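You operate a simulated robot arm through the tools that you are given. There is no shell and no other tool. Be economical: measure what you need, move in short steps, check, and stop when the job is done.

Carry out the task below with a simulated two-armed robot. There is one attempt and no reset: what you move stays moved.

## Task
Pick up the protector pack with the smallest size on its label from the protector lane with one hand, pass it to the other hand and put it on the divider lane. Set down upright: protector pack.

Only the result counts: the job must be done as asked and must still hold three seconds after the hand-in. Knocking over, shifting, dropping, spilling or breaking anything else fails it.

## Robot
Two 7-joint arms with two-finger parallel grippers on one trunk, on a base that drives. Base frame: it is fixed to the floor where the robot stands at the start and does not move with it; the origin is under the middle of the robot, x ahead of it, y to its left, z up. Lengths are in mm, angles in degrees, forces in N, time in s.
The left shoulder is at the start at [50, 165, 1130], the right one opposite. With the tool pointing down near the work surface each hand reaches from about 240 to 700 mm from the robot's upright axis, wherever it stands, measured 20 degrees to its own side. Places, roughly: divider lane [500, -200, 900]. Payload 3.91 kg a hand.
Tool frame (each hand has its own): the origin (TCP) lies between the finger pads and is the grasp point; the fingertips stand 30 mm ahead of it; z points along the fingers, y is the line along which they close. Largest opening 110 mm; finger width 20, thickness 10; the body of the gripper, 48 by 112 mm, starts 55 mm behind the TCP.
Orientation is told as [roll, pitch, yaw] about the base's x, y, z axes, in that order, counted from this pose: with the fingers straight down and closing along the base's y, the tool's x points along the base's -x, its y along +y and its z along -z.

## Interface
- The arms move only by the tool jog_arm. It takes "left_increments", "right_increments" or both (then of equal length, played together; a hand with none holds still); each is a list of rows, each an object of numbers (a shift or turn left out is 0, a gripper value left out holds the last): "x", "y", "z": the shift along the base's x, y, z in mm; "wx", "wy", "wz": the turn, a rotation vector about the base's x, y, z in degrees; "grip": the finger opening in mm, from 0 to 110. In form: [{"x": .., "y": .., "z": .., "wx": .., "wy": .., "wz": .., "grip": ..}, ...]. A call has 1 to 8 rows; each row is the pose to reach, as a shift and turn from the pose commanded when the call began. A row lasts 0.2 s, in which the tool goes at most 50 mm and 8.6 degrees; a call with a longer step from one row to the next is refused whole, and so is a gripper value outside its range. A pose out of reach is approached as far as the arm can. The call stops where the force on the tool passes 40 N (or 10 N more than at its start, if that is more) or the arm is blocked; 0.2 s more then pass. Each finger travels about 45 mm/s and halts on what it meets, pressing with about 28 N; the grip force reading is that of the motor and also rises with nothing between the fingers. The clock runs only during rows and for 0.2 s after the last one: add rows that repeat a pose to give the fingers time. It gives the time, the measured TCP pose, the force on the tool (base axes), the opening and the grip force at its end, in the units of the frame above (readings bear some noise), with the torque about the TCP (base axes, N m) and any sound that the robot's microphone picked up.
- Cameras (640 x 400 px; columns grow to the right, rows downward): "scene" is now at [107.1, 25.3, 1314.2]; the picture's right is [0.22, -0.98, 0.00], its down [-0.44, -0.10, -0.89] and it looks along [0.87, 0.19, -0.45] (base axes); focal length 214 px, centre (320, 200). "left" rides on the left gripper at [72, -17, -103] in its tool frame; the picture's right is [0.23, 0.97, 0.00], its down [-0.76, 0.18, -0.62] and it looks along [-0.61, 0.14, 0.78] (tool axes); focal length 222 px, centre (320, 200). "right" rides on the right gripper at [72, 17, -103] in its tool frame; the picture's right is [-0.23, 0.97, 0.00], its down [-0.76, -0.18, -0.62] and it looks along [-0.61, -0.14, 0.78] (tool axes); focal length 222 px, centre (320, 200). There is no depth. A picture from a camera that has moved, and an enlarged one, comes with that camera's place and axes in the base frame and with its lens. The place of the scene camera against the robot may be out by one fixed shift of up to 18 mm in any direction.
- camera(camera): a new picture of that camera. It takes no simulated time.
- move_column(by): slides the trunk up (or, below 0, down) by that many mm; the arms and the scene camera ride with it, the base frame stays. It gives what a move gives, with no picture.
- roll_base(legs): drives the robot by 1 to 6 legs, each [ahead, left, turn to the left] in mm, mm and degrees, along the robot's own axes; the way and the turn of a leg run together, so that a leg with both is an arc; at most 1500 mm and 180 degrees a leg. The arms and the cameras ride along, it lands a little off, and it stops where it bumps. It gives what a move gives.
- pan_tilt(pan, tilt): turns the head with the scene camera to pan (to the left, within 80 degrees either way) and tilt (down, from -29 to 69), counted from straight ahead of the robot. It gives what a move gives.
- enlarge(camera, box): a new picture of the part [left, top, right, bottom] of that camera's present view, enlarged. It takes no simulated time.
- hand_in(): hands the job in; it is judged then, once.

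Work in short steps. Places have to be worked out from the pictures, the camera data and where the tool is seen: move nearer, look again, correct. Check each grasp and each placing, and mend what went wrong. You have 120 turns and 108 pictures in all, those below and enlarged ones among them. Open the grippers and draw the arms clear of the work before you hand the job in, unless the task says otherwise; then end with one line.

The tools are called after "Emit:" as name(argument=value, ...) on one line, values as JSON. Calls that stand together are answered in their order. jog_arm: Moves the arms, as the interface text tells. Its arguments: {"type":"object","properties":{"left_increments":{"type":"array"},"right_increments":{"type":"array"}},"required":[]} The other tools are called the same way: move_column (by) slides the trunk up or down; roll_base (legs) drives the base; pan_tilt (pan, tilt) turns the head that bears the scene camera; camera (camera) takes a picture; enlarge (camera, box) takes an enlarged picture of a part of a camera's view; hand_in () hands the job in.

At the start:

```text
time_s: 0.0
left_position: [413.9, 352.6, 1195.9]
left_orientation: [0.0, 0.0, 0.0]
left_contact_force: [0.3, 0.3, -1.1]
left_ft_torque: [-0.05, -0.03, 0.02]
left_grip_width: 110.0
left_finger_force: 0.0
right_position: [415.1, -31.8, 1137.5]
right_orientation: [-0.1, 0.1, 0.0]
right_contact_force: [-0.5, -0.5, -0.3]
right_ft_torque: [0.01, -0.02, 0.02]
right_grip_width: 110.0
right_finger_force: 0.1
trunk travel left (down, up): [-350.0, 153.0]
robot x, y, heading: [2.0, 1.8, 0.1]
head pan, tilt: [12.6, 26.9]
```

scene: 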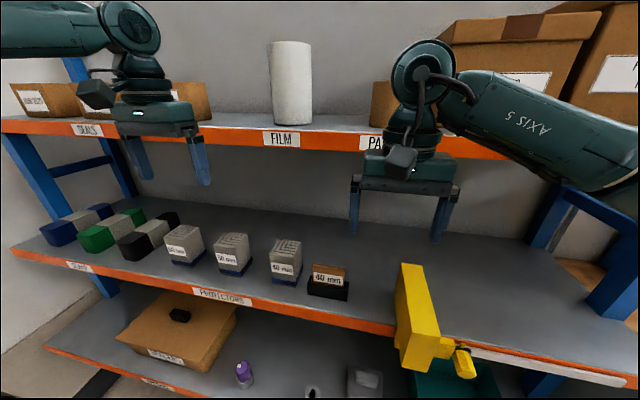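
right: 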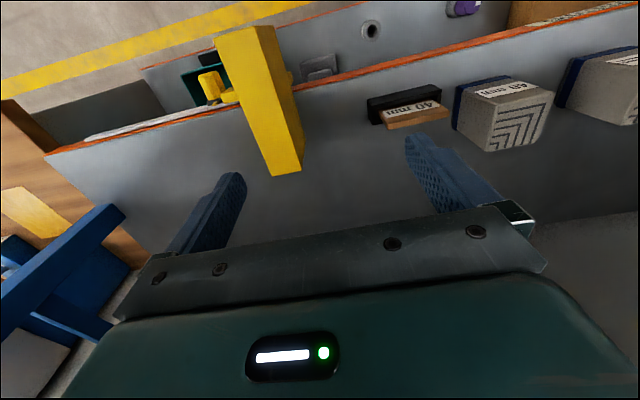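
left: 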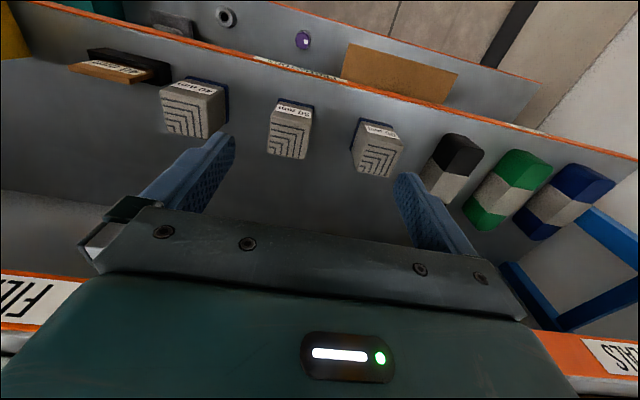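

The protector lane holds several packs with mm labels; I enlarge to read them and the lane labels.

Emit:
enlarge(camera="scene", box=[150, 210, 370, 320])

Emit:
enlarge(camera="scene", box=[380, 220, 640, 400])

Emit:
enlarge(camera="left", box=[60, 30, 420, 190])

```text
2.91 times, centred on (260, 265) of scene
camera zoom: at [107.1, 25.3, 1314.2], right [0.22, -0.98, 0.0], down [-0.44, -0.1, -0.89], along [0.87, 0.19, -0.45], focal length 624 px, centre (494, 11)
```

zoom: 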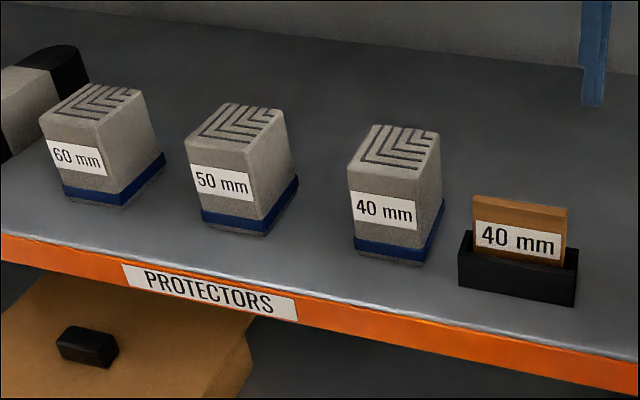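

```text
2.22 times, centred on (510, 310) of scene
camera zoom: at [107.1, 25.3, 1314.2], right [0.22, -0.98, 0.0], down [-0.44, -0.1, -0.89], along [0.87, 0.19, -0.45], focal length 477 px, centre (-102, -44)
```

zoom: 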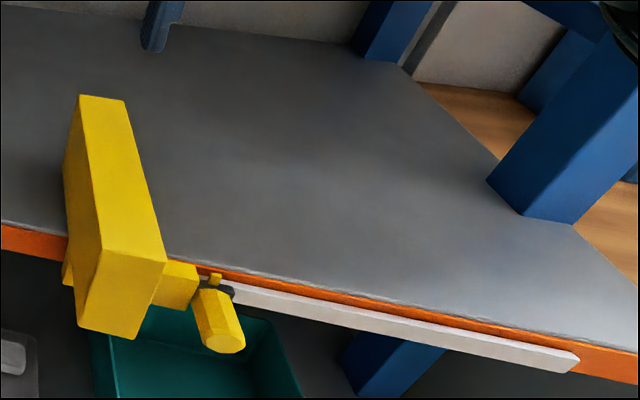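

```text
1.78 times, centred on (240, 110) of left
camera zoom: at [340.7, 335.2, 1298.9], right [-0.23, 0.97, 0.0], down [0.76, 0.18, 0.62], along [0.61, 0.14, -0.78], focal length 395 px, centre (462, 360)
```

zoom: 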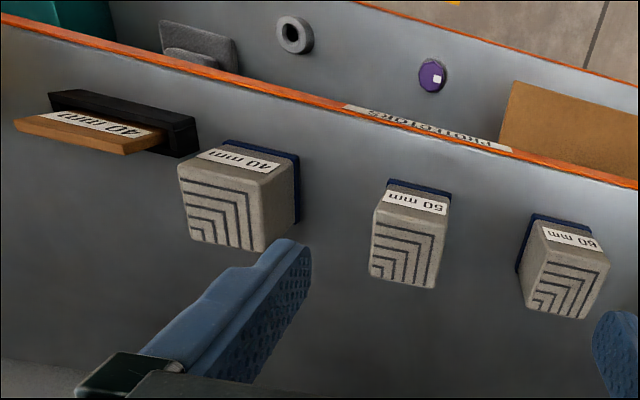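

The grey 60/50/40 blocks are the protector packs; grey 40 is the target, while the brown piece is a different product. I look at the divider lane and the yellow object.

Emit:
pan_tilt(pan=-25, tilt=40)

Emit:
camera(camera="scene")

Emit:
enlarge(camera="right", box=[160, 0, 480, 200])

```text
time_s: 1.0
left_position: [414.3, 353.2, 1196.0]
left_orientation: [0.0, -0.1, 0.0]
left_contact_force: [0.2, -0.8, 0.3]
left_ft_torque: [0.06, 0.03, -0.03]
left_grip_width: 110.0
left_finger_force: 0.0
right_position: [415.9, -31.0, 1136.9]
right_orientation: [0.0, 0.1, 0.0]
right_contact_force: [0.0, 0.6, 0.0]
right_ft_torque: [0.02, 0.0, 0.01]
right_grip_width: 110.3
right_finger_force: 0.1
trunk travel left (down, up): [-350.0, 153.0]
robot x, y, heading: [-1.2, -0.5, -0.1]
head pan, tilt: [-25.0, 40.0]
```

```text
101 pictures are left
camera scene: at [94.8, -30.6, 1294.0], right [-0.42, -0.91, 0.0], down [-0.58, 0.27, -0.77], along [0.69, -0.32, -0.64], focal length 214 px, centre (320, 200)
```

scene: 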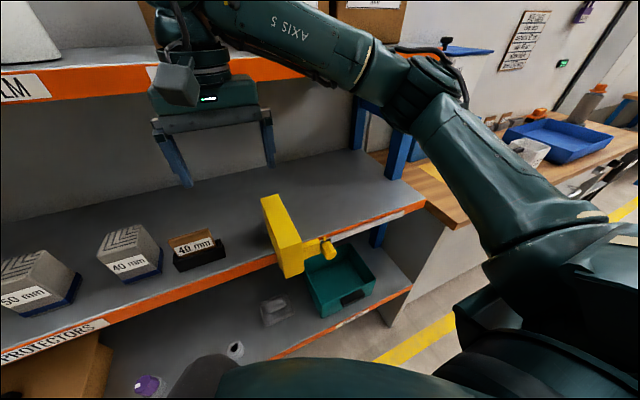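

```text
2.00 times, centred on (320, 100) of right
camera zoom: at [343.0, -13.9, 1239.7], right [0.23, 0.97, 0.0], down [0.76, -0.18, 0.62], along [0.61, -0.14, -0.78], focal length 444 px, centre (320, 400)
```

zoom: 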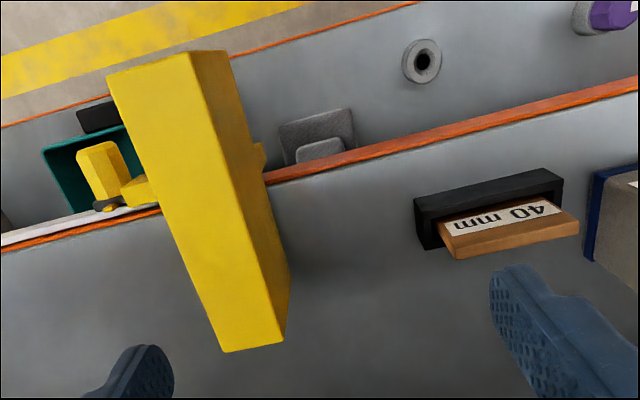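

The yellow bar is a clamp-on obstacle at about y -70…-112, x 333–480, top z≈990–1000, so I'll carry over it. Now I turn the left hand to yaw -90 (to close along x) and bring it lower toward the 40 pack.

Emit:
jog_arm(left_increments=[{"z": -15, "wz": -8.5, "x": -2}, {"z": -30, "wz": -17, "x": -4}, {"z": -45, "wz": -25.5, "x": -6}, {"z": -60, "wz": -34, "x": -8}, {"z": -70, "wz": -42.5, "x": -10}, {"z": -80, "wz": -51, "x": -12}, {"z": -90, "wz": -59.5, "x": -14}, {"z": -90, "wz": -68, "x": -14}])

Emit:
jog_arm(left_increments=[{"y": -20, "wz": -8}, {"y": -45, "wz": -16}, {"y": -80, "wz": -22}, {"y": -110, "wz": -22}, {"y": -130, "wz": -22}, {"y": -130, "wz": -22}])

Emit:
camera(camera="left")

Emit:
pan_tilt(pan=10, tilt=40)

Emit:
camera(camera="scene")

```text
time_s: 2.8
left_position: [399.1, 351.7, 1105.0]
left_orientation: [0.0, 0.0, -68.0]
left_contact_force: [0.2, 0.3, 0.0]
left_ft_torque: [0.0, 0.0, 0.0]
left_grip_width: 110.2
left_finger_force: 0.1
right_position: [413.5, -30.2, 1136.0]
right_orientation: [-0.1, 0.0, 0.1]
right_contact_force: [0.2, 0.0, 0.6]
right_ft_torque: [-0.02, 0.01, -0.02]
right_grip_width: 110.2
right_finger_force: 0.1
trunk travel left (down, up): [-350.0, 153.0]
robot x, y, heading: [-2.2, 4.3, 0.2]
head pan, tilt: [-25.0, 40.0]
```

```text
time_s: 4.2
left_position: [398.9, 222.5, 1103.7]
left_orientation: [0.0, 0.1, -90.1]
left_contact_force: [-0.8, 0.7, 0.1]
left_ft_torque: [-0.02, 0.01, -0.01]
left_grip_width: 109.7
left_finger_force: 0.0
right_position: [415.7, -31.6, 1136.5]
right_orientation: [0.1, 0.0, 0.0]
right_contact_force: [0.4, -0.5, 0.4]
right_ft_torque: [0.02, 0.04, -0.03]
right_grip_width: 109.8
right_finger_force: 0.0
trunk travel left (down, up): [-350.0, 153.0]
robot x, y, heading: [-1.6, 0.6, -0.2]
head pan, tilt: [-25.0, 40.0]
```

```text
99 pictures are left
camera left: at [382.0, 295.5, 1208.0], right [0.97, 0.23, 0.0], down [0.18, -0.76, 0.62], along [0.14, -0.61, -0.78], focal length 222 px, centre (320, 200)
```

left: 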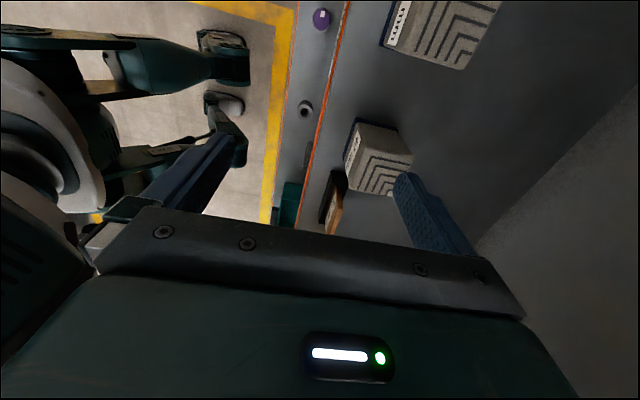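

```text
time_s: 5.2
left_position: [399.6, 223.6, 1104.2]
left_orientation: [-0.1, 0.0, -90.0]
left_contact_force: [0.2, 1.0, 0.2]
left_ft_torque: [0.03, -0.03, 0.0]
left_grip_width: 110.4
left_finger_force: 0.2
right_position: [415.5, -32.3, 1137.0]
right_orientation: [0.0, 0.0, -0.1]
right_contact_force: [-0.6, -0.2, -0.9]
right_ft_torque: [0.01, 0.02, 0.02]
right_grip_width: 109.9
right_finger_force: 0.1
trunk travel left (down, up): [-350.0, 153.0]
robot x, y, heading: [0.5, -0.2, 0.1]
head pan, tilt: [10.0, 40.0]
```

```text
98 pictures are left
camera scene: at [101.4, 20.0, 1294.0], right [0.17, -0.98, 0.0], down [-0.63, -0.11, -0.77], along [0.75, 0.13, -0.64], focal length 214 px, centre (320, 200)
```

scene: 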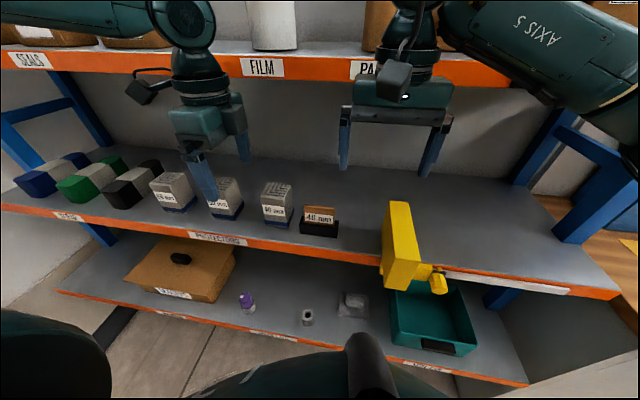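

I zoom on the block from the left camera to fix its place and size.

Emit:
enlarge(camera="left", box=[300, 100, 440, 240])

Emit:
enlarge(camera="scene", box=[180, 150, 350, 260])

```text
2.86 times, centred on (370, 170) of left
camera zoom: at [382.1, 295.7, 1208.2], right [0.97, 0.23, 0.0], down [0.18, -0.76, 0.62], along [0.14, -0.61, -0.78], focal length 635 px, centre (177, 286)
```

zoom: 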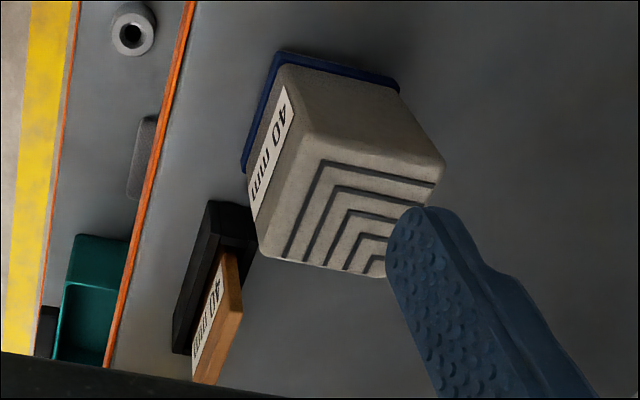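

```text
3.64 times, centred on (265, 205) of scene
camera zoom: at [101.4, 20.0, 1294.0], right [0.17, -0.98, 0.0], down [-0.63, -0.11, -0.77], along [0.75, 0.13, -0.64], focal length 780 px, centre (520, 182)
```

zoom: 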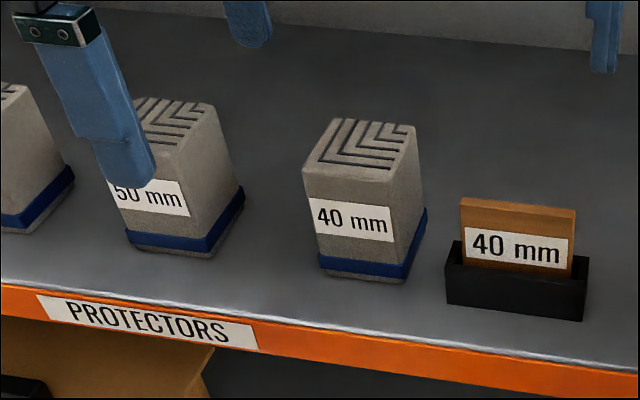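

Pack measured: x 453–515, y 141–205, height ~80 (top z≈980), axis-aligned; the 50 pack begins at y≈292. To keep the wrist below the top shelf rail, I enter low through the gap at y≈248, then slide sideways onto the pack.

Emit:
jog_arm(left_increments=[{"y": 25, "z": -10}, {"y": 25, "z": -50}, {"y": 25, "z": -95}, {"y": 25, "z": -136}, {"y": 25, "z": -136}])

Emit:
camera(camera="scene")

Emit:
camera(camera="left")

```text
time_s: 6.5
left_position: [397.6, 248.6, 967.1]
left_orientation: [0.0, 0.1, -90.0]
left_contact_force: [-0.7, 0.3, 0.2]
left_ft_torque: [-0.04, 0.0, 0.03]
left_grip_width: 110.0
left_finger_force: 0.0
right_position: [414.5, -30.2, 1136.3]
right_orientation: [0.1, 0.0, 0.0]
right_contact_force: [0.4, -0.2, 0.0]
right_ft_torque: [-0.01, -0.01, -0.01]
right_grip_width: 109.8
right_finger_force: 0.0
trunk travel left (down, up): [-350.0, 153.0]
robot x, y, heading: [0.1, 2.1, 0.1]
head pan, tilt: [10.0, 40.0]
```

```text
95 pictures are left
camera scene: at [101.3, 20.0, 1294.0], right [0.17, -0.98, 0.0], down [-0.63, -0.11, -0.77], along [0.75, 0.13, -0.64], focal length 214 px, centre (320, 200)
```

scene: 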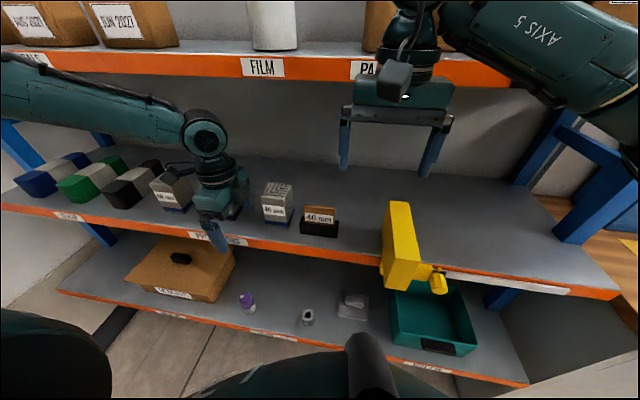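

```text
94 pictures are left
camera left: at [380.5, 320.3, 1071.2], right [0.97, 0.23, 0.0], down [0.18, -0.76, 0.62], along [0.14, -0.61, -0.78], focal length 222 px, centre (320, 200)
```

left: 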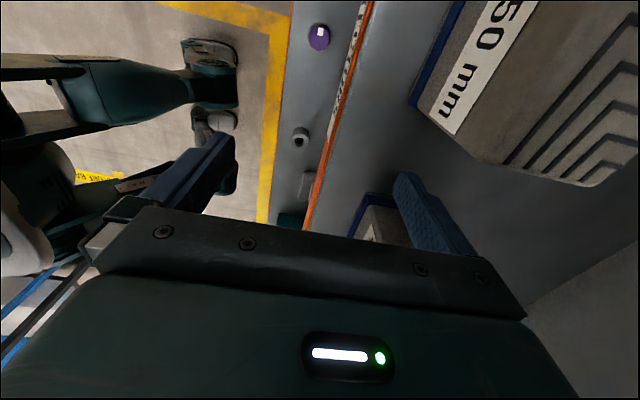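

Clear so far; I move +x to 484 in the gap in small steps.

Emit:
jog_arm(left_increments=[{"x": 20}, {"x": 40}, {"x": 60}, {"x": 75}, {"x": 86}, {"x": 86}])

Emit:
camera(camera="scene")

Emit:
camera(camera="left")

```text
time_s: 7.8
left_position: [485.9, 246.9, 970.0]
left_orientation: [0.0, 0.0, -89.9]
left_contact_force: [-0.3, 0.3, -1.1]
left_ft_torque: [0.02, 0.0, 0.01]
left_grip_width: 110.0
left_finger_force: 0.1
right_position: [414.5, -30.2, 1137.8]
right_orientation: [0.0, -0.1, 0.0]
right_contact_force: [0.6, -0.6, 0.1]
right_ft_torque: [-0.01, 0.0, 0.01]
right_grip_width: 110.0
right_finger_force: 0.0
trunk travel left (down, up): [-350.0, 153.0]
robot x, y, heading: [-0.5, -0.4, 0.2]
head pan, tilt: [10.0, 40.0]
```

```text
93 pictures are left
camera scene: at [101.4, 20.1, 1294.0], right [0.17, -0.98, 0.0], down [-0.63, -0.11, -0.77], along [0.75, 0.13, -0.64], focal length 214 px, centre (320, 200)
```

scene: 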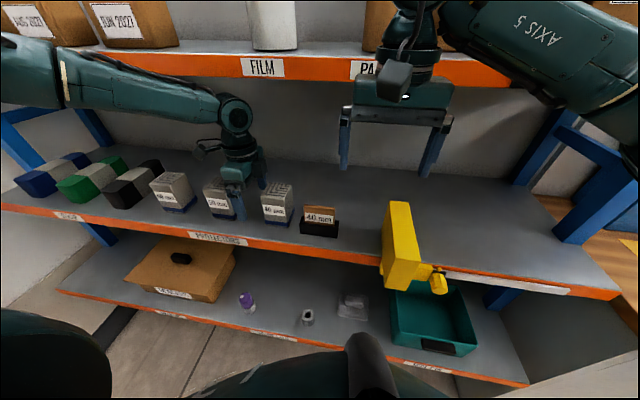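

```text
92 pictures are left
camera left: at [468.0, 319.2, 1073.6], right [0.97, 0.23, 0.0], down [0.18, -0.76, 0.62], along [0.14, -0.61, -0.78], focal length 222 px, centre (320, 200)
```

left: 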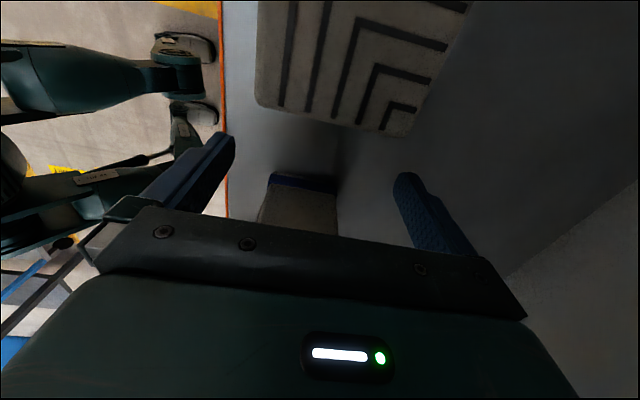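

Fingers straddle the pack in x (base ≈448–513). I slide -y 74 mm onto it.

Emit:
jog_arm(left_increments=[{"x": -2, "y": -15}, {"x": -2, "y": -30}, {"x": -2, "y": -45}, {"x": -2, "y": -60}, {"x": -2, "y": -74}, {"x": -2, "y": -74}])

Emit:
enlarge(camera="scene", box=[180, 90, 380, 260])

Emit:
camera(camera="left")

```text
time_s: 9.2
left_position: [484.1, 172.2, 970.4]
left_orientation: [0.0, 0.0, -90.1]
left_contact_force: [0.1, -0.7, 0.7]
left_ft_torque: [0.02, 0.0, 0.02]
left_grip_width: 109.9
left_finger_force: 0.0
right_position: [415.6, -31.4, 1136.6]
right_orientation: [0.0, 0.1, 0.0]
right_contact_force: [0.2, 0.4, -0.3]
right_ft_torque: [0.0, 0.0, 0.01]
right_grip_width: 110.0
right_finger_force: 0.1
trunk travel left (down, up): [-350.0, 153.0]
robot x, y, heading: [-2.4, 1.7, 0.2]
head pan, tilt: [10.0, 40.0]
```

```text
2.35 times, centred on (280, 175) of scene
camera zoom: at [101.4, 20.1, 1294.0], right [0.17, -0.98, 0.0], down [-0.63, -0.11, -0.77], along [0.75, 0.13, -0.64], focal length 505 px, centre (414, 259)
```

zoom: 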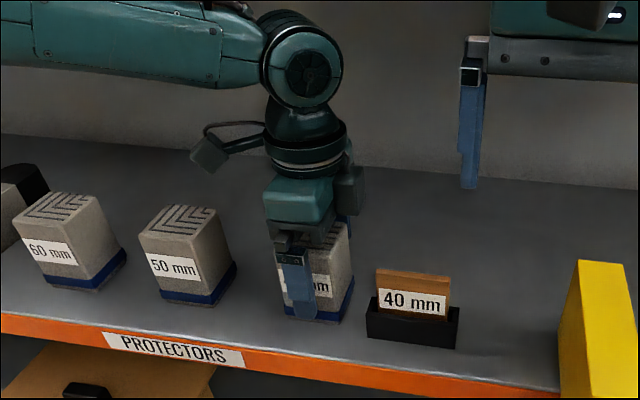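

```text
90 pictures are left
camera left: at [466.8, 245.1, 1074.1], right [0.97, 0.23, 0.0], down [0.18, -0.76, 0.62], along [0.14, -0.61, -0.78], focal length 222 px, centre (320, 200)
```

left: 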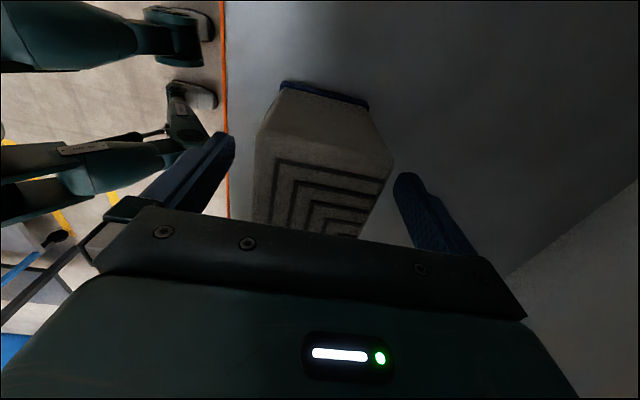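

Pack is centred between the fingers; I close.

Emit:
jog_arm(left_increments=[{"grip": 40}, {"grip": 40}, {"grip": 40}, {"grip": 40}, {"grip": 40}, {"grip": 40}])

Emit:
camera(camera="left")

```text
time_s: 10.7
left_position: [483.9, 173.8, 970.2]
left_orientation: [0.0, 0.0, -89.9]
left_contact_force: [-0.6, 0.8, -1.4]
left_ft_torque: [0.02, 0.02, 0.01]
left_grip_width: 57.8
left_finger_force: 28.6
right_position: [415.2, -30.6, 1135.1]
right_orientation: [-0.1, 0.0, 0.0]
right_contact_force: [-0.3, -0.6, 0.1]
right_ft_torque: [0.02, -0.01, 0.0]
right_grip_width: 110.0
right_finger_force: 0.1
trunk travel left (down, up): [-350.0, 153.0]
robot x, y, heading: [2.1, -2.1, -0.1]
head pan, tilt: [10.0, 40.0]
```

```text
89 pictures are left
camera left: at [466.8, 245.3, 1074.0], right [0.97, 0.23, 0.0], down [0.18, -0.76, 0.62], along [0.14, -0.61, -0.78], focal length 222 px, centre (320, 200)
```

left: 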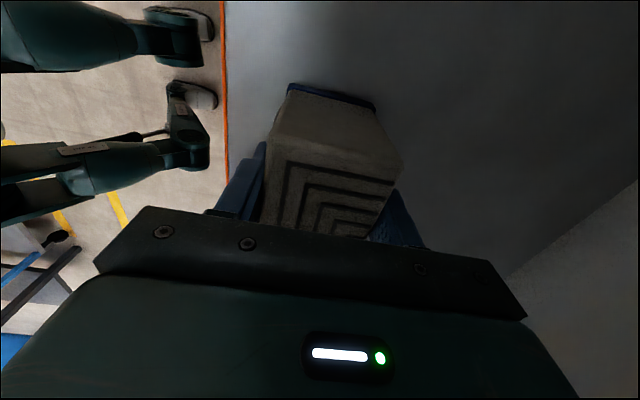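

Held at 57.8 mm. I lift slightly, draw out straight toward the robot, then raise.

Emit:
jog_arm(left_increments=[{"z": 8}, {"z": 16}, {"z": 16, "x": -20}, {"z": 16, "x": -45}, {"z": 20, "x": -75}, {"z": 30, "x": -100}, {"z": 40, "x": -104}, {"z": 40, "x": -104}])

Emit:
camera(camera="scene")

```text
time_s: 12.4
left_position: [380.3, 172.3, 1010.6]
left_orientation: [0.1, 0.0, -90.0]
left_contact_force: [0.2, -0.3, -2.5]
left_ft_torque: [0.0, 0.01, 0.01]
left_grip_width: 57.8
left_finger_force: 28.0
right_position: [415.2, -31.4, 1136.8]
right_orientation: [0.0, -0.1, 0.1]
right_contact_force: [-0.3, 0.2, -0.4]
right_ft_torque: [-0.04, 0.0, -0.03]
right_grip_width: 110.1
right_finger_force: 0.1
trunk travel left (down, up): [-350.0, 153.0]
robot x, y, heading: [0.2, 4.0, 0.3]
head pan, tilt: [10.0, 40.0]
```

```text
88 pictures are left
camera scene: at [101.6, 20.2, 1294.0], right [0.17, -0.98, 0.0], down [-0.63, -0.11, -0.77], along [0.75, 0.13, -0.64], focal length 214 px, centre (320, 200)
```

scene: 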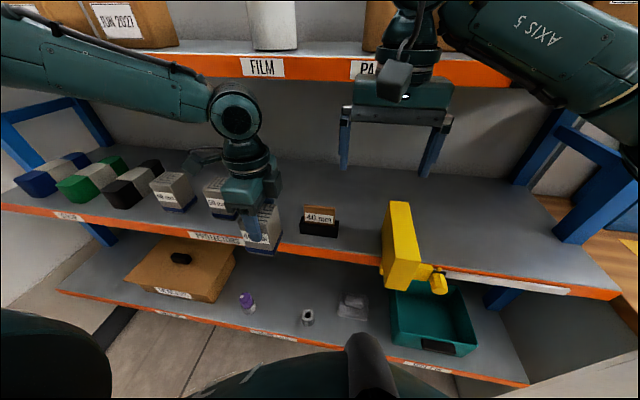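

Pack is out and held. Now I turn the right hand to a near-horizontal pose pointing +y (closing along x), first the yaw and moving away.

Emit:
jog_arm(right_increments=[{"y": -15, "wz": -8.5}, {"y": -30, "wz": -17}, {"y": -45, "wz": -25.5}, {"y": -60, "wz": -34}, {"y": -75, "wz": -42.5}, {"y": -90, "wz": -51}, {"y": -100, "wz": -59.5}, {"y": -110, "wz": -68}])

Emit:
jog_arm(right_increments=[{"x": -8, "wz": -8}, {"x": -15, "wz": -16}, {"x": -25, "wz": -22}, {"x": -35, "wz": -22}, {"x": -35, "wz": -22}])

Emit:
jog_arm(right_increments=[{"wx": 8.5}, {"wx": 17}, {"wx": 25.5}, {"wx": 34}, {"wx": 42.5}, {"wx": 51}, {"wx": 59.5}, {"wx": 59.5}])

Emit:
jog_arm(right_increments=[{"wx": 8.5}, {"wx": 17}, {"wx": 18.5}, {"wx": 18.5}])

Emit:
camera(camera="scene")

```text
time_s: 14.2
left_position: [379.3, 173.4, 1009.6]
left_orientation: [0.0, 0.0, -89.9]
left_contact_force: [-0.6, -0.2, -2.2]
left_ft_torque: [-0.01, 0.02, 0.0]
left_grip_width: 57.8
left_finger_force: 28.0
right_position: [414.7, -141.9, 1135.2]
right_orientation: [0.0, 0.1, -68.2]
right_contact_force: [-0.6, -0.3, -0.9]
right_ft_torque: [-0.03, 0.01, -0.02]
right_grip_width: 110.1
right_finger_force: 0.1
trunk travel left (down, up): [-350.0, 153.0]
robot x, y, heading: [0.6, 0.6, -0.0]
head pan, tilt: [10.0, 40.0]
```

```text
time_s: 15.4
left_position: [381.4, 172.9, 1010.3]
left_orientation: [-0.1, 0.0, -90.0]
left_contact_force: [0.0, -0.2, -2.8]
left_ft_torque: [-0.01, 0.02, 0.0]
left_grip_width: 58.1
left_finger_force: 28.4
right_position: [379.6, -140.3, 1136.5]
right_orientation: [0.0, 0.1, -90.0]
right_contact_force: [0.7, 0.4, 0.3]
right_ft_torque: [-0.01, 0.01, 0.01]
right_grip_width: 110.1
right_finger_force: 0.0
trunk travel left (down, up): [-350.0, 153.0]
robot x, y, heading: [-0.5, -1.4, 0.0]
head pan, tilt: [10.0, 40.0]
```

```text
time_s: 17.2
left_position: [379.5, 175.1, 1009.9]
left_orientation: [0.0, 0.0, -89.9]
left_contact_force: [-1.2, -0.3, -2.9]
left_ft_torque: [-0.01, -0.02, -0.03]
left_grip_width: 57.8
left_finger_force: 27.8
right_position: [380.7, -140.9, 1137.9]
right_orientation: [0.0, 59.6, -90.0]
right_contact_force: [0.9, 0.3, 0.3]
right_ft_torque: [0.03, -0.02, 0.01]
right_grip_width: 110.0
right_finger_force: 0.1
trunk travel left (down, up): [-350.0, 153.0]
robot x, y, heading: [0.4, -0.2, 0.1]
head pan, tilt: [10.0, 40.0]
```

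```text
time_s: 18.2
left_position: [381.4, 174.2, 1010.4]
left_orientation: [0.0, 0.0, -90.0]
left_contact_force: [0.2, 0.2, -2.6]
left_ft_torque: [0.0, 0.02, 0.0]
left_grip_width: 57.5
left_finger_force: 28.4
right_position: [379.9, -140.5, 1136.4]
right_orientation: [0.1, 78.0, -90.0]
right_contact_force: [-0.4, 0.3, -0.3]
right_ft_torque: [0.0, 0.01, 0.02]
right_grip_width: 110.0
right_finger_force: 0.0
trunk travel left (down, up): [-350.0, 153.0]
robot x, y, heading: [-0.6, -0.9, 0.2]
head pan, tilt: [10.0, 40.0]
```

```text
87 pictures are left
camera scene: at [101.6, 20.1, 1294.0], right [0.17, -0.98, 0.0], down [-0.63, -0.11, -0.77], along [0.75, 0.13, -0.64], focal length 214 px, centre (320, 200)
```

scene: 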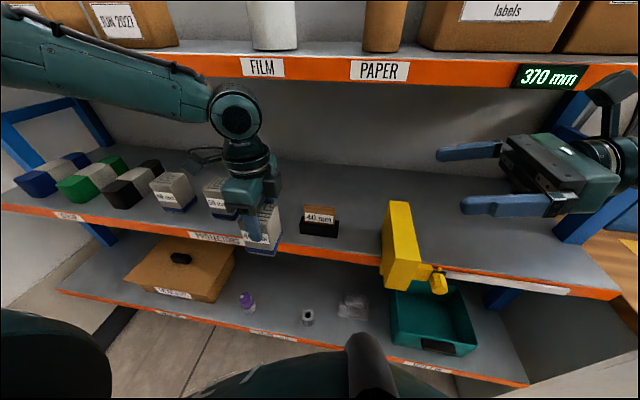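

Right hand is as wanted. I bring the left hand with the pack to about (380, 60, 1130).

Emit:
jog_arm(left_increments=[{"z": 35}, {"z": 70, "y": -20}, {"z": 100, "y": -45}, {"z": 120, "y": -75}, {"z": 120, "y": -100}, {"z": 120, "y": -114}, {"z": 120, "y": -114}])

Emit:
jog_arm(right_increments=[{"z": -15, "y": 20}, {"z": -30, "y": 40}, {"z": -46, "y": 60}, {"z": -46, "y": 75}, {"z": -46, "y": 75}])

Emit:
camera(camera="scene")

Emit:
camera(camera="right")

```text
time_s: 19.9
left_position: [379.2, 102.4, 1128.3]
left_orientation: [0.1, 0.0, -89.9]
left_contact_force: [-0.4, 1.3, -2.0]
left_ft_torque: [-0.03, 0.03, 0.0]
left_grip_width: 57.7
left_finger_force: 28.3
left hand out of reach, approached as far as the arm can: row 4, 5, 6, 7
right_position: [379.1, -140.3, 1136.3]
right_orientation: [0.0, 78.0, -90.0]
right_contact_force: [-1.1, -0.4, 0.3]
right_ft_torque: [0.0, -0.02, 0.02]
right_grip_width: 110.2
right_finger_force: 0.0
trunk travel left (down, up): [-350.0, 153.0]
robot x, y, heading: [-2.3, 1.1, -0.0]
head pan, tilt: [10.0, 40.0]
```

```text
time_s: 21.1
left_position: [380.2, 101.9, 1127.4]
left_orientation: [-0.1, 0.0, -90.0]
left_contact_force: [-0.4, -0.4, -2.3]
left_ft_torque: [-0.01, -0.01, 0.01]
left_grip_width: 57.9
left_finger_force: 27.5
right_position: [379.6, -64.9, 1091.1]
right_orientation: [-0.1, 78.0, -90.0]
right_contact_force: [0.5, 0.7, 1.0]
right_ft_torque: [-0.03, 0.02, -0.02]
right_grip_width: 110.1
right_finger_force: 0.1
trunk travel left (down, up): [-350.0, 153.0]
robot x, y, heading: [-2.5, 2.3, 0.2]
head pan, tilt: [10.0, 40.0]
```

```text
86 pictures are left
camera scene: at [101.5, 20.0, 1294.0], right [0.17, -0.98, 0.0], down [-0.63, -0.11, -0.77], along [0.75, 0.13, -0.64], focal length 214 px, centre (320, 200)
```

scene: 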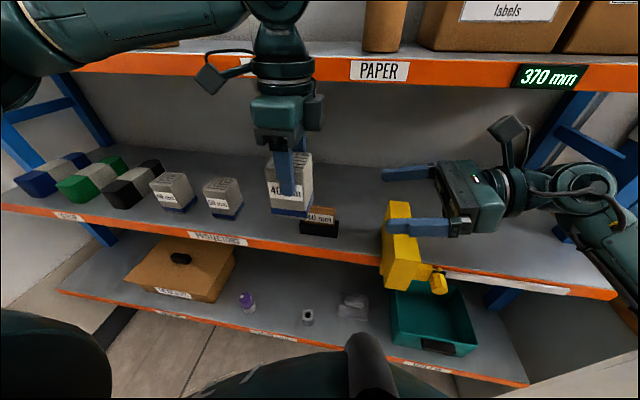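

```text
85 pictures are left
camera right: at [396.6, -150.5, 1182.2], right [0.97, -0.05, -0.22], down [-0.18, -0.77, -0.62], along [-0.14, 0.64, -0.76], focal length 222 px, centre (320, 200)
```

right: 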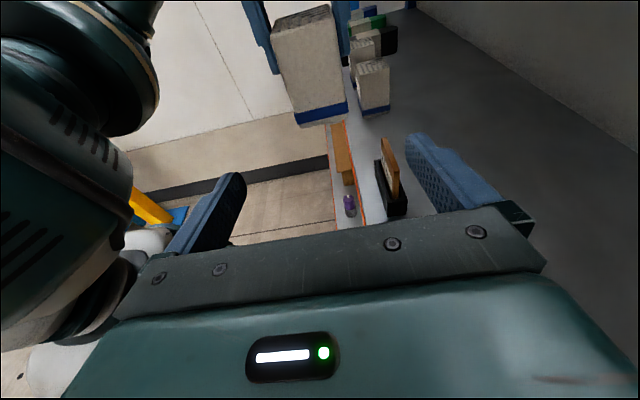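

Left topped out at y≈102, which is fine as the handover spot. I re-anchor the left command there and advance the right hand part way.

Emit:
jog_arm(left_increments=[{"y": 6}, {"y": 6}])

Emit:
jog_arm(right_increments=[{"y": 30, "z": -1}, {"y": 60, "z": -2}, {"y": 75, "z": -2}, {"y": 75, "z": -2}])

Emit:
camera(camera="right")

Emit:
camera(camera="scene")

```text
time_s: 21.6
left_position: [380.0, 108.5, 1126.6]
left_orientation: [0.0, -0.1, -90.0]
left_contact_force: [0.0, -0.1, -2.5]
left_ft_torque: [0.0, -0.02, -0.02]
left_grip_width: 57.8
left_finger_force: 28.3
right_position: [379.5, -64.8, 1090.7]
right_orientation: [-0.1, 78.1, -90.1]
right_contact_force: [0.2, -1.0, 0.8]
right_ft_torque: [0.0, 0.01, -0.02]
right_grip_width: 110.3
right_finger_force: 0.0
trunk travel left (down, up): [-350.0, 153.0]
robot x, y, heading: [-2.1, -2.1, -0.2]
head pan, tilt: [10.0, 40.0]
```

```text
time_s: 22.6
left_position: [379.4, 109.2, 1128.6]
left_orientation: [0.0, 0.0, -90.0]
left_contact_force: [0.1, 0.8, -2.3]
left_ft_torque: [0.02, -0.01, 0.0]
left_grip_width: 57.8
left_finger_force: 28.4
right_position: [379.4, 8.9, 1089.6]
right_orientation: [-0.1, 78.0, -90.1]
right_contact_force: [-0.1, 0.6, -0.7]
right_ft_torque: [-0.03, 0.01, -0.02]
right_grip_width: 109.9
right_finger_force: 0.0
trunk travel left (down, up): [-350.0, 153.0]
robot x, y, heading: [-3.5, 1.2, -0.0]
head pan, tilt: [10.0, 40.0]
```

```text
84 pictures are left
camera right: at [396.6, -76.0, 1181.6], right [0.97, -0.05, -0.22], down [-0.18, -0.77, -0.61], along [-0.14, 0.64, -0.76], focal length 222 px, centre (320, 200)
```

right: 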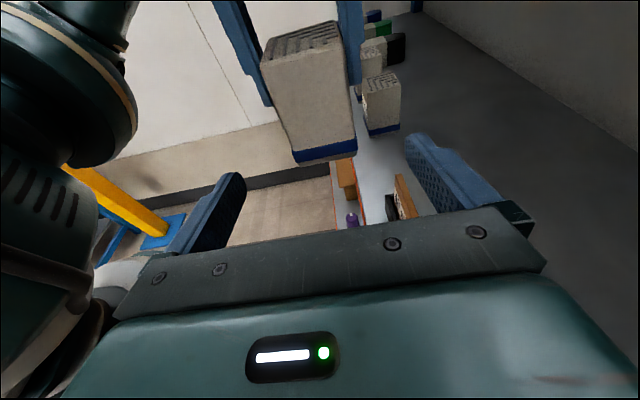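

```text
83 pictures are left
camera scene: at [101.5, 20.0, 1294.0], right [0.17, -0.98, 0.0], down [-0.63, -0.11, -0.77], along [0.75, 0.13, -0.64], focal length 214 px, centre (320, 200)
```

scene: 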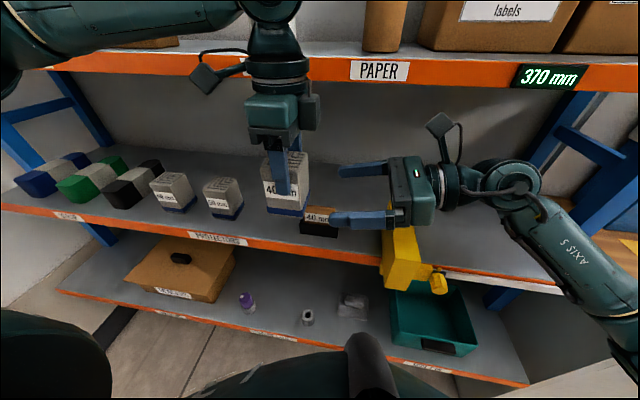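

Aligned well in x and z; I advance another 45 mm and look.

Emit:
jog_arm(right_increments=[{"y": 20}, {"y": 40}, {"y": 45}, {"y": 45}])

Emit:
camera(camera="right")

Emit:
enlarge(camera="scene", box=[220, 80, 420, 260])

```text
time_s: 23.6
left_position: [379.4, 109.6, 1129.1]
left_orientation: [0.0, 0.0, -90.0]
left_contact_force: [0.6, -0.4, -2.7]
left_ft_torque: [-0.03, -0.01, 0.01]
left_grip_width: 58.1
left_finger_force: 28.4
right_position: [380.9, 54.4, 1090.9]
right_orientation: [0.0, 78.0, -90.1]
right_contact_force: [0.2, 0.1, -0.2]
right_ft_torque: [0.01, -0.01, -0.02]
right_grip_width: 109.9
right_finger_force: 0.1
trunk travel left (down, up): [-350.0, 153.0]
robot x, y, heading: [2.0, -1.2, -0.1]
head pan, tilt: [10.0, 40.0]
```

```text
82 pictures are left
camera right: at [397.7, -31.5, 1181.3], right [0.97, -0.05, -0.22], down [-0.18, -0.77, -0.62], along [-0.14, 0.64, -0.76], focal length 222 px, centre (320, 200)
```

right: 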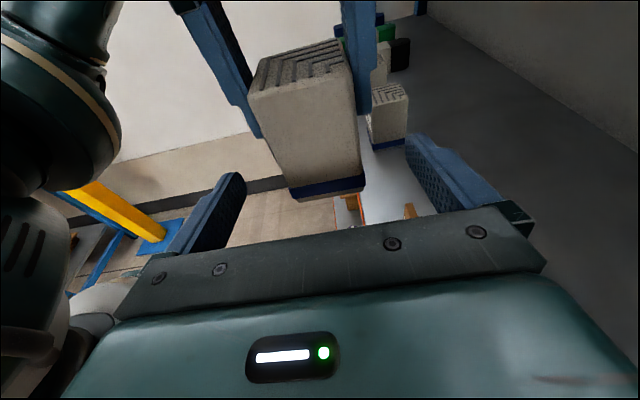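

```text
2.22 times, centred on (320, 170) of scene
camera zoom: at [101.6, 20.1, 1294.0], right [0.17, -0.98, 0.0], down [-0.63, -0.11, -0.77], along [0.75, 0.13, -0.64], focal length 477 px, centre (320, 267)
```

zoom: 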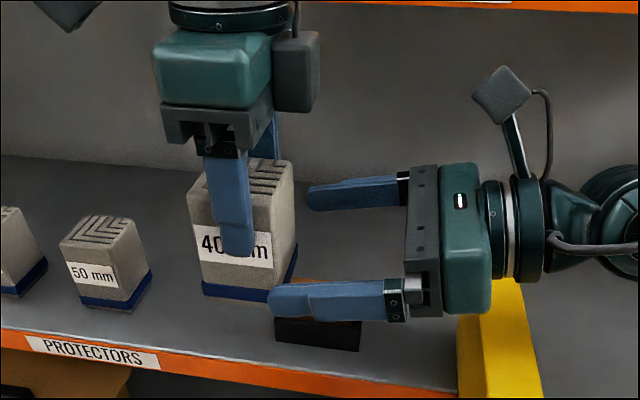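

Good clearance; I advance the last ~29 mm and lower by 1 mm.

Emit:
jog_arm(right_increments=[{"y": 15, "z": -1}, {"y": 29, "z": -1}, {"y": 29, "z": -1}])

Emit:
camera(camera="right")

Emit:
enlarge(camera="scene", box=[220, 80, 420, 260])

```text
time_s: 24.4
left_position: [379.6, 109.8, 1128.2]
left_orientation: [0.0, -0.1, -89.9]
left_contact_force: [0.1, 0.3, -1.5]
left_ft_torque: [0.0, 0.02, -0.01]
left_grip_width: 57.8
left_finger_force: 27.8
right_position: [379.7, 82.9, 1089.1]
right_orientation: [0.1, 78.0, -90.0]
right_contact_force: [0.2, 0.8, -1.1]
right_ft_torque: [0.01, 0.01, -0.01]
right_grip_width: 109.9
right_finger_force: 0.0
trunk travel left (down, up): [-350.0, 153.0]
robot x, y, heading: [2.1, -2.8, 0.2]
head pan, tilt: [10.0, 40.0]
```

```text
80 pictures are left
camera right: at [397.9, -3.5, 1180.3], right [0.97, -0.05, -0.22], down [-0.18, -0.77, -0.62], along [-0.14, 0.64, -0.76], focal length 222 px, centre (320, 200)
```

right: 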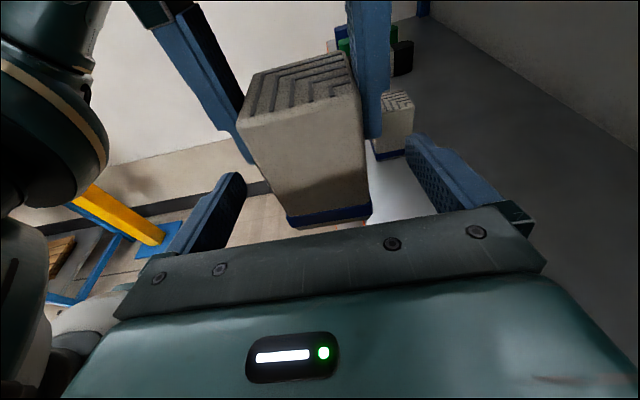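

```text
2.22 times, centred on (320, 170) of scene
camera zoom: at [101.5, 20.0, 1294.0], right [0.17, -0.98, 0.0], down [-0.63, -0.11, -0.77], along [0.75, 0.13, -0.64], focal length 477 px, centre (320, 267)
```

zoom: 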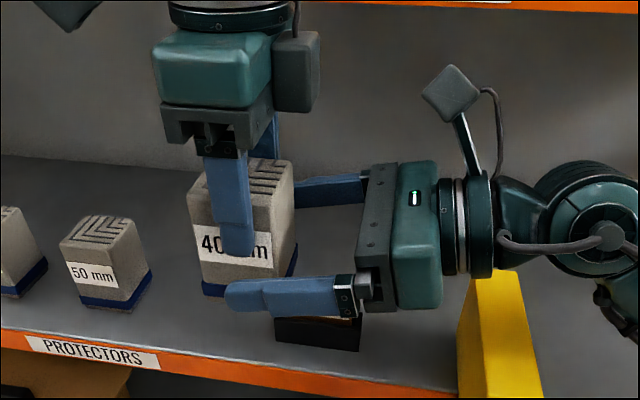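

About 3 mm clearance between the finger pairs; I lower 1.5 mm more and close the right gripper.

Emit:
jog_arm(right_increments=[{"z": -1.5}, {"z": -1.5, "grip": 75}, {"z": -1.5, "grip": 75}, {"z": -1.5, "grip": 75}])

Emit:
enlarge(camera="scene", box=[240, 110, 360, 240])

Emit:
camera(camera="right")

```text
time_s: 25.4
left_position: [379.8, 109.6, 1127.1]
left_orientation: [0.0, 0.1, -90.0]
left_contact_force: [0.2, 0.1, -2.1]
left_ft_torque: [-0.02, -0.02, -0.01]
left_grip_width: 57.9
left_finger_force: 28.0
right_position: [380.0, 82.7, 1087.0]
right_orientation: [-0.1, 77.9, -90.2]
right_contact_force: [-0.6, 0.0, 0.3]
right_ft_torque: [-0.02, 0.01, -0.02]
right_grip_width: 75.1
right_finger_force: 0.0
trunk travel left (down, up): [-350.0, 153.0]
robot x, y, heading: [-1.8, 2.7, -0.0]
head pan, tilt: [10.0, 40.0]
```

```text
3.08 times, centred on (300, 175) of scene
camera zoom: at [101.6, 20.1, 1294.0], right [0.17, -0.98, 0.0], down [-0.63, -0.11, -0.77], along [0.75, 0.13, -0.64], focal length 660 px, centre (382, 277)
```

zoom: 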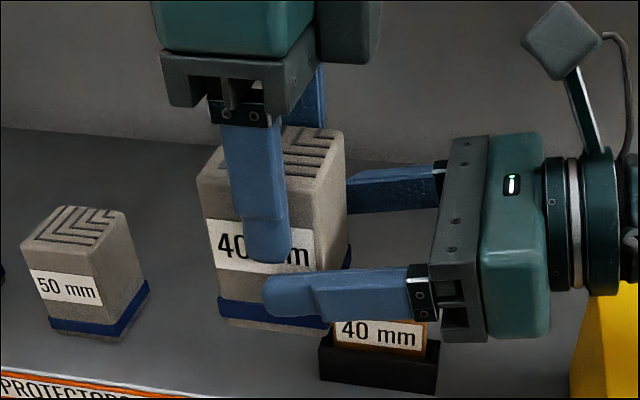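

```text
77 pictures are left
camera right: at [398.0, -3.2, 1178.8], right [0.97, -0.05, -0.22], down [-0.18, -0.77, -0.62], along [-0.14, 0.64, -0.76], focal length 222 px, centre (320, 200)
```

right: 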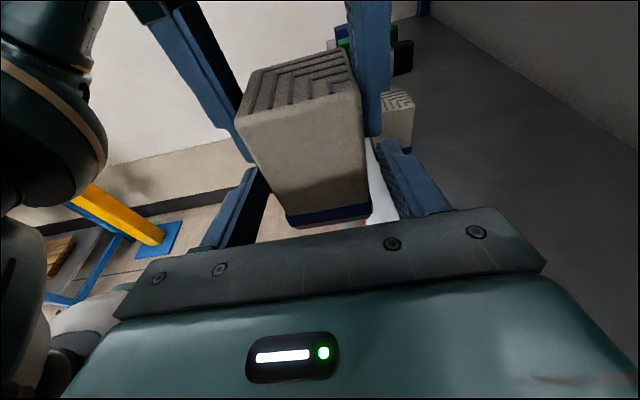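

Still clear; close fully.

Emit:
jog_arm(right_increments=[{"grip": 40}, {"grip": 40}, {"grip": 40}, {"grip": 40}])

Emit:
enlarge(camera="scene", box=[240, 110, 360, 240])

```text
time_s: 26.4
left_position: [379.6, 109.8, 1128.4]
left_orientation: [0.0, -0.1, -89.9]
left_contact_force: [3.7, 0.6, -2.2]
left_ft_torque: [0.01, -0.23, 0.04]
left_grip_width: 57.6
left_finger_force: 28.2
right_position: [380.4, 81.7, 1087.5]
right_orientation: [0.0, 78.1, -90.0]
right_contact_force: [-4.5, -1.1, -0.5]
right_ft_torque: [-0.02, 0.05, 0.08]
right_grip_width: 57.8
right_finger_force: 28.3
trunk travel left (down, up): [-350.0, 153.0]
robot x, y, heading: [0.6, 0.2, -0.0]
head pan, tilt: [10.0, 40.0]
```

```text
3.08 times, centred on (300, 175) of scene
camera zoom: at [101.6, 20.1, 1294.0], right [0.17, -0.98, 0.0], down [-0.63, -0.11, -0.77], along [0.75, 0.13, -0.64], focal length 660 px, centre (382, 277)
```

zoom: 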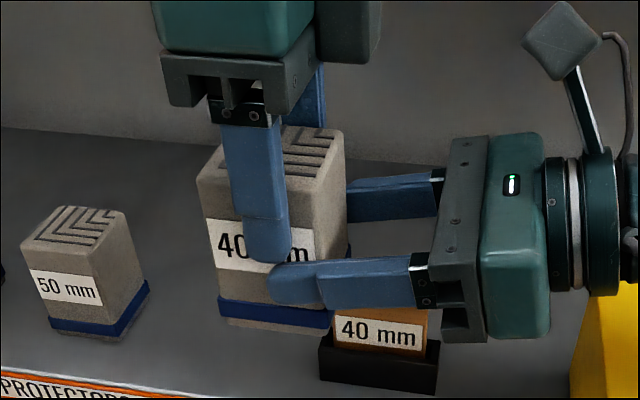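

Both hands hold at 57.8 mm. I release the left hand and check the right holds.

Emit:
jog_arm(left_increments=[{"grip": 100}, {"grip": 100}, {"grip": 100}, {"grip": 100}])

Emit:
jog_arm(left_increments=[{"z": 15}, {"z": 30}, {"z": 45}, {"z": 60}, {"z": 60}])

Emit:
enlarge(camera="scene", box=[220, 80, 420, 260])

Emit:
camera(camera="right")

```text
time_s: 27.4
left_position: [378.7, 108.7, 1127.8]
left_orientation: [0.0, 0.0, -90.0]
left_contact_force: [-0.2, -0.7, 0.5]
left_ft_torque: [0.03, 0.0, -0.02]
left_grip_width: 100.2
left_finger_force: 0.0
right_position: [380.3, 83.0, 1087.2]
right_orientation: [-0.1, 78.0, -90.1]
right_contact_force: [-0.1, 0.1, 0.0]
right_ft_torque: [-0.06, 0.02, -0.02]
right_grip_width: 57.6
right_finger_force: 28.1
trunk travel left (down, up): [-350.0, 153.0]
robot x, y, heading: [2.9, 2.4, 0.2]
head pan, tilt: [10.0, 40.0]
```

```text
time_s: 28.6
left_position: [382.4, 119.1, 1184.0]
left_orientation: [0.1, 0.0, -90.0]
left_contact_force: [0.4, 0.3, -0.5]
left_ft_torque: [-0.02, -0.01, 0.02]
left_grip_width: 100.1
left_finger_force: 0.1
left hand out of reach, approached as far as the arm can: row 3, 4, 5
right_position: [380.6, 81.8, 1087.2]
right_orientation: [-0.1, 77.9, -90.1]
right_contact_force: [0.5, 0.0, 0.2]
right_ft_torque: [-0.08, 0.04, 0.02]
right_grip_width: 57.6
right_finger_force: 28.0
trunk travel left (down, up): [-350.0, 153.0]
robot x, y, heading: [-1.2, 0.4, -0.0]
head pan, tilt: [10.0, 40.0]
```

```text
2.22 times, centred on (320, 170) of scene
camera zoom: at [101.5, 20.1, 1294.0], right [0.17, -0.98, 0.0], down [-0.63, -0.11, -0.77], along [0.75, 0.13, -0.64], focal length 477 px, centre (320, 267)
```

zoom: 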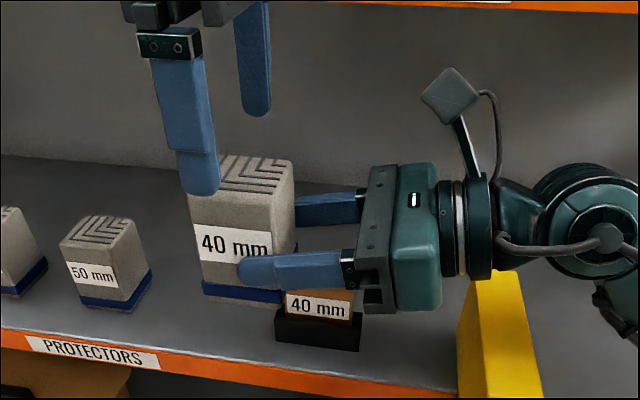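

```text
74 pictures are left
camera right: at [397.9, -3.2, 1178.8], right [0.97, -0.05, -0.22], down [-0.18, -0.77, -0.62], along [-0.14, 0.64, -0.76], focal length 222 px, centre (320, 200)
```

right: 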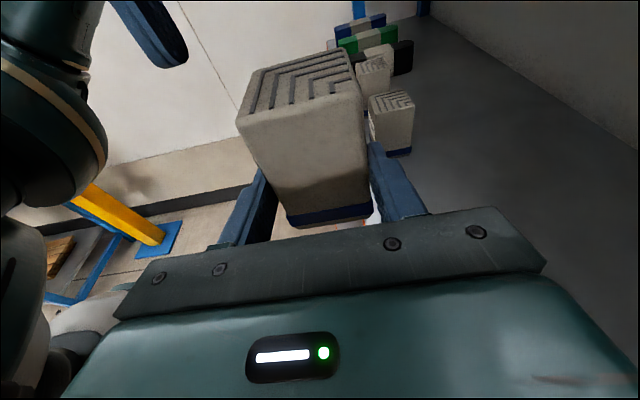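

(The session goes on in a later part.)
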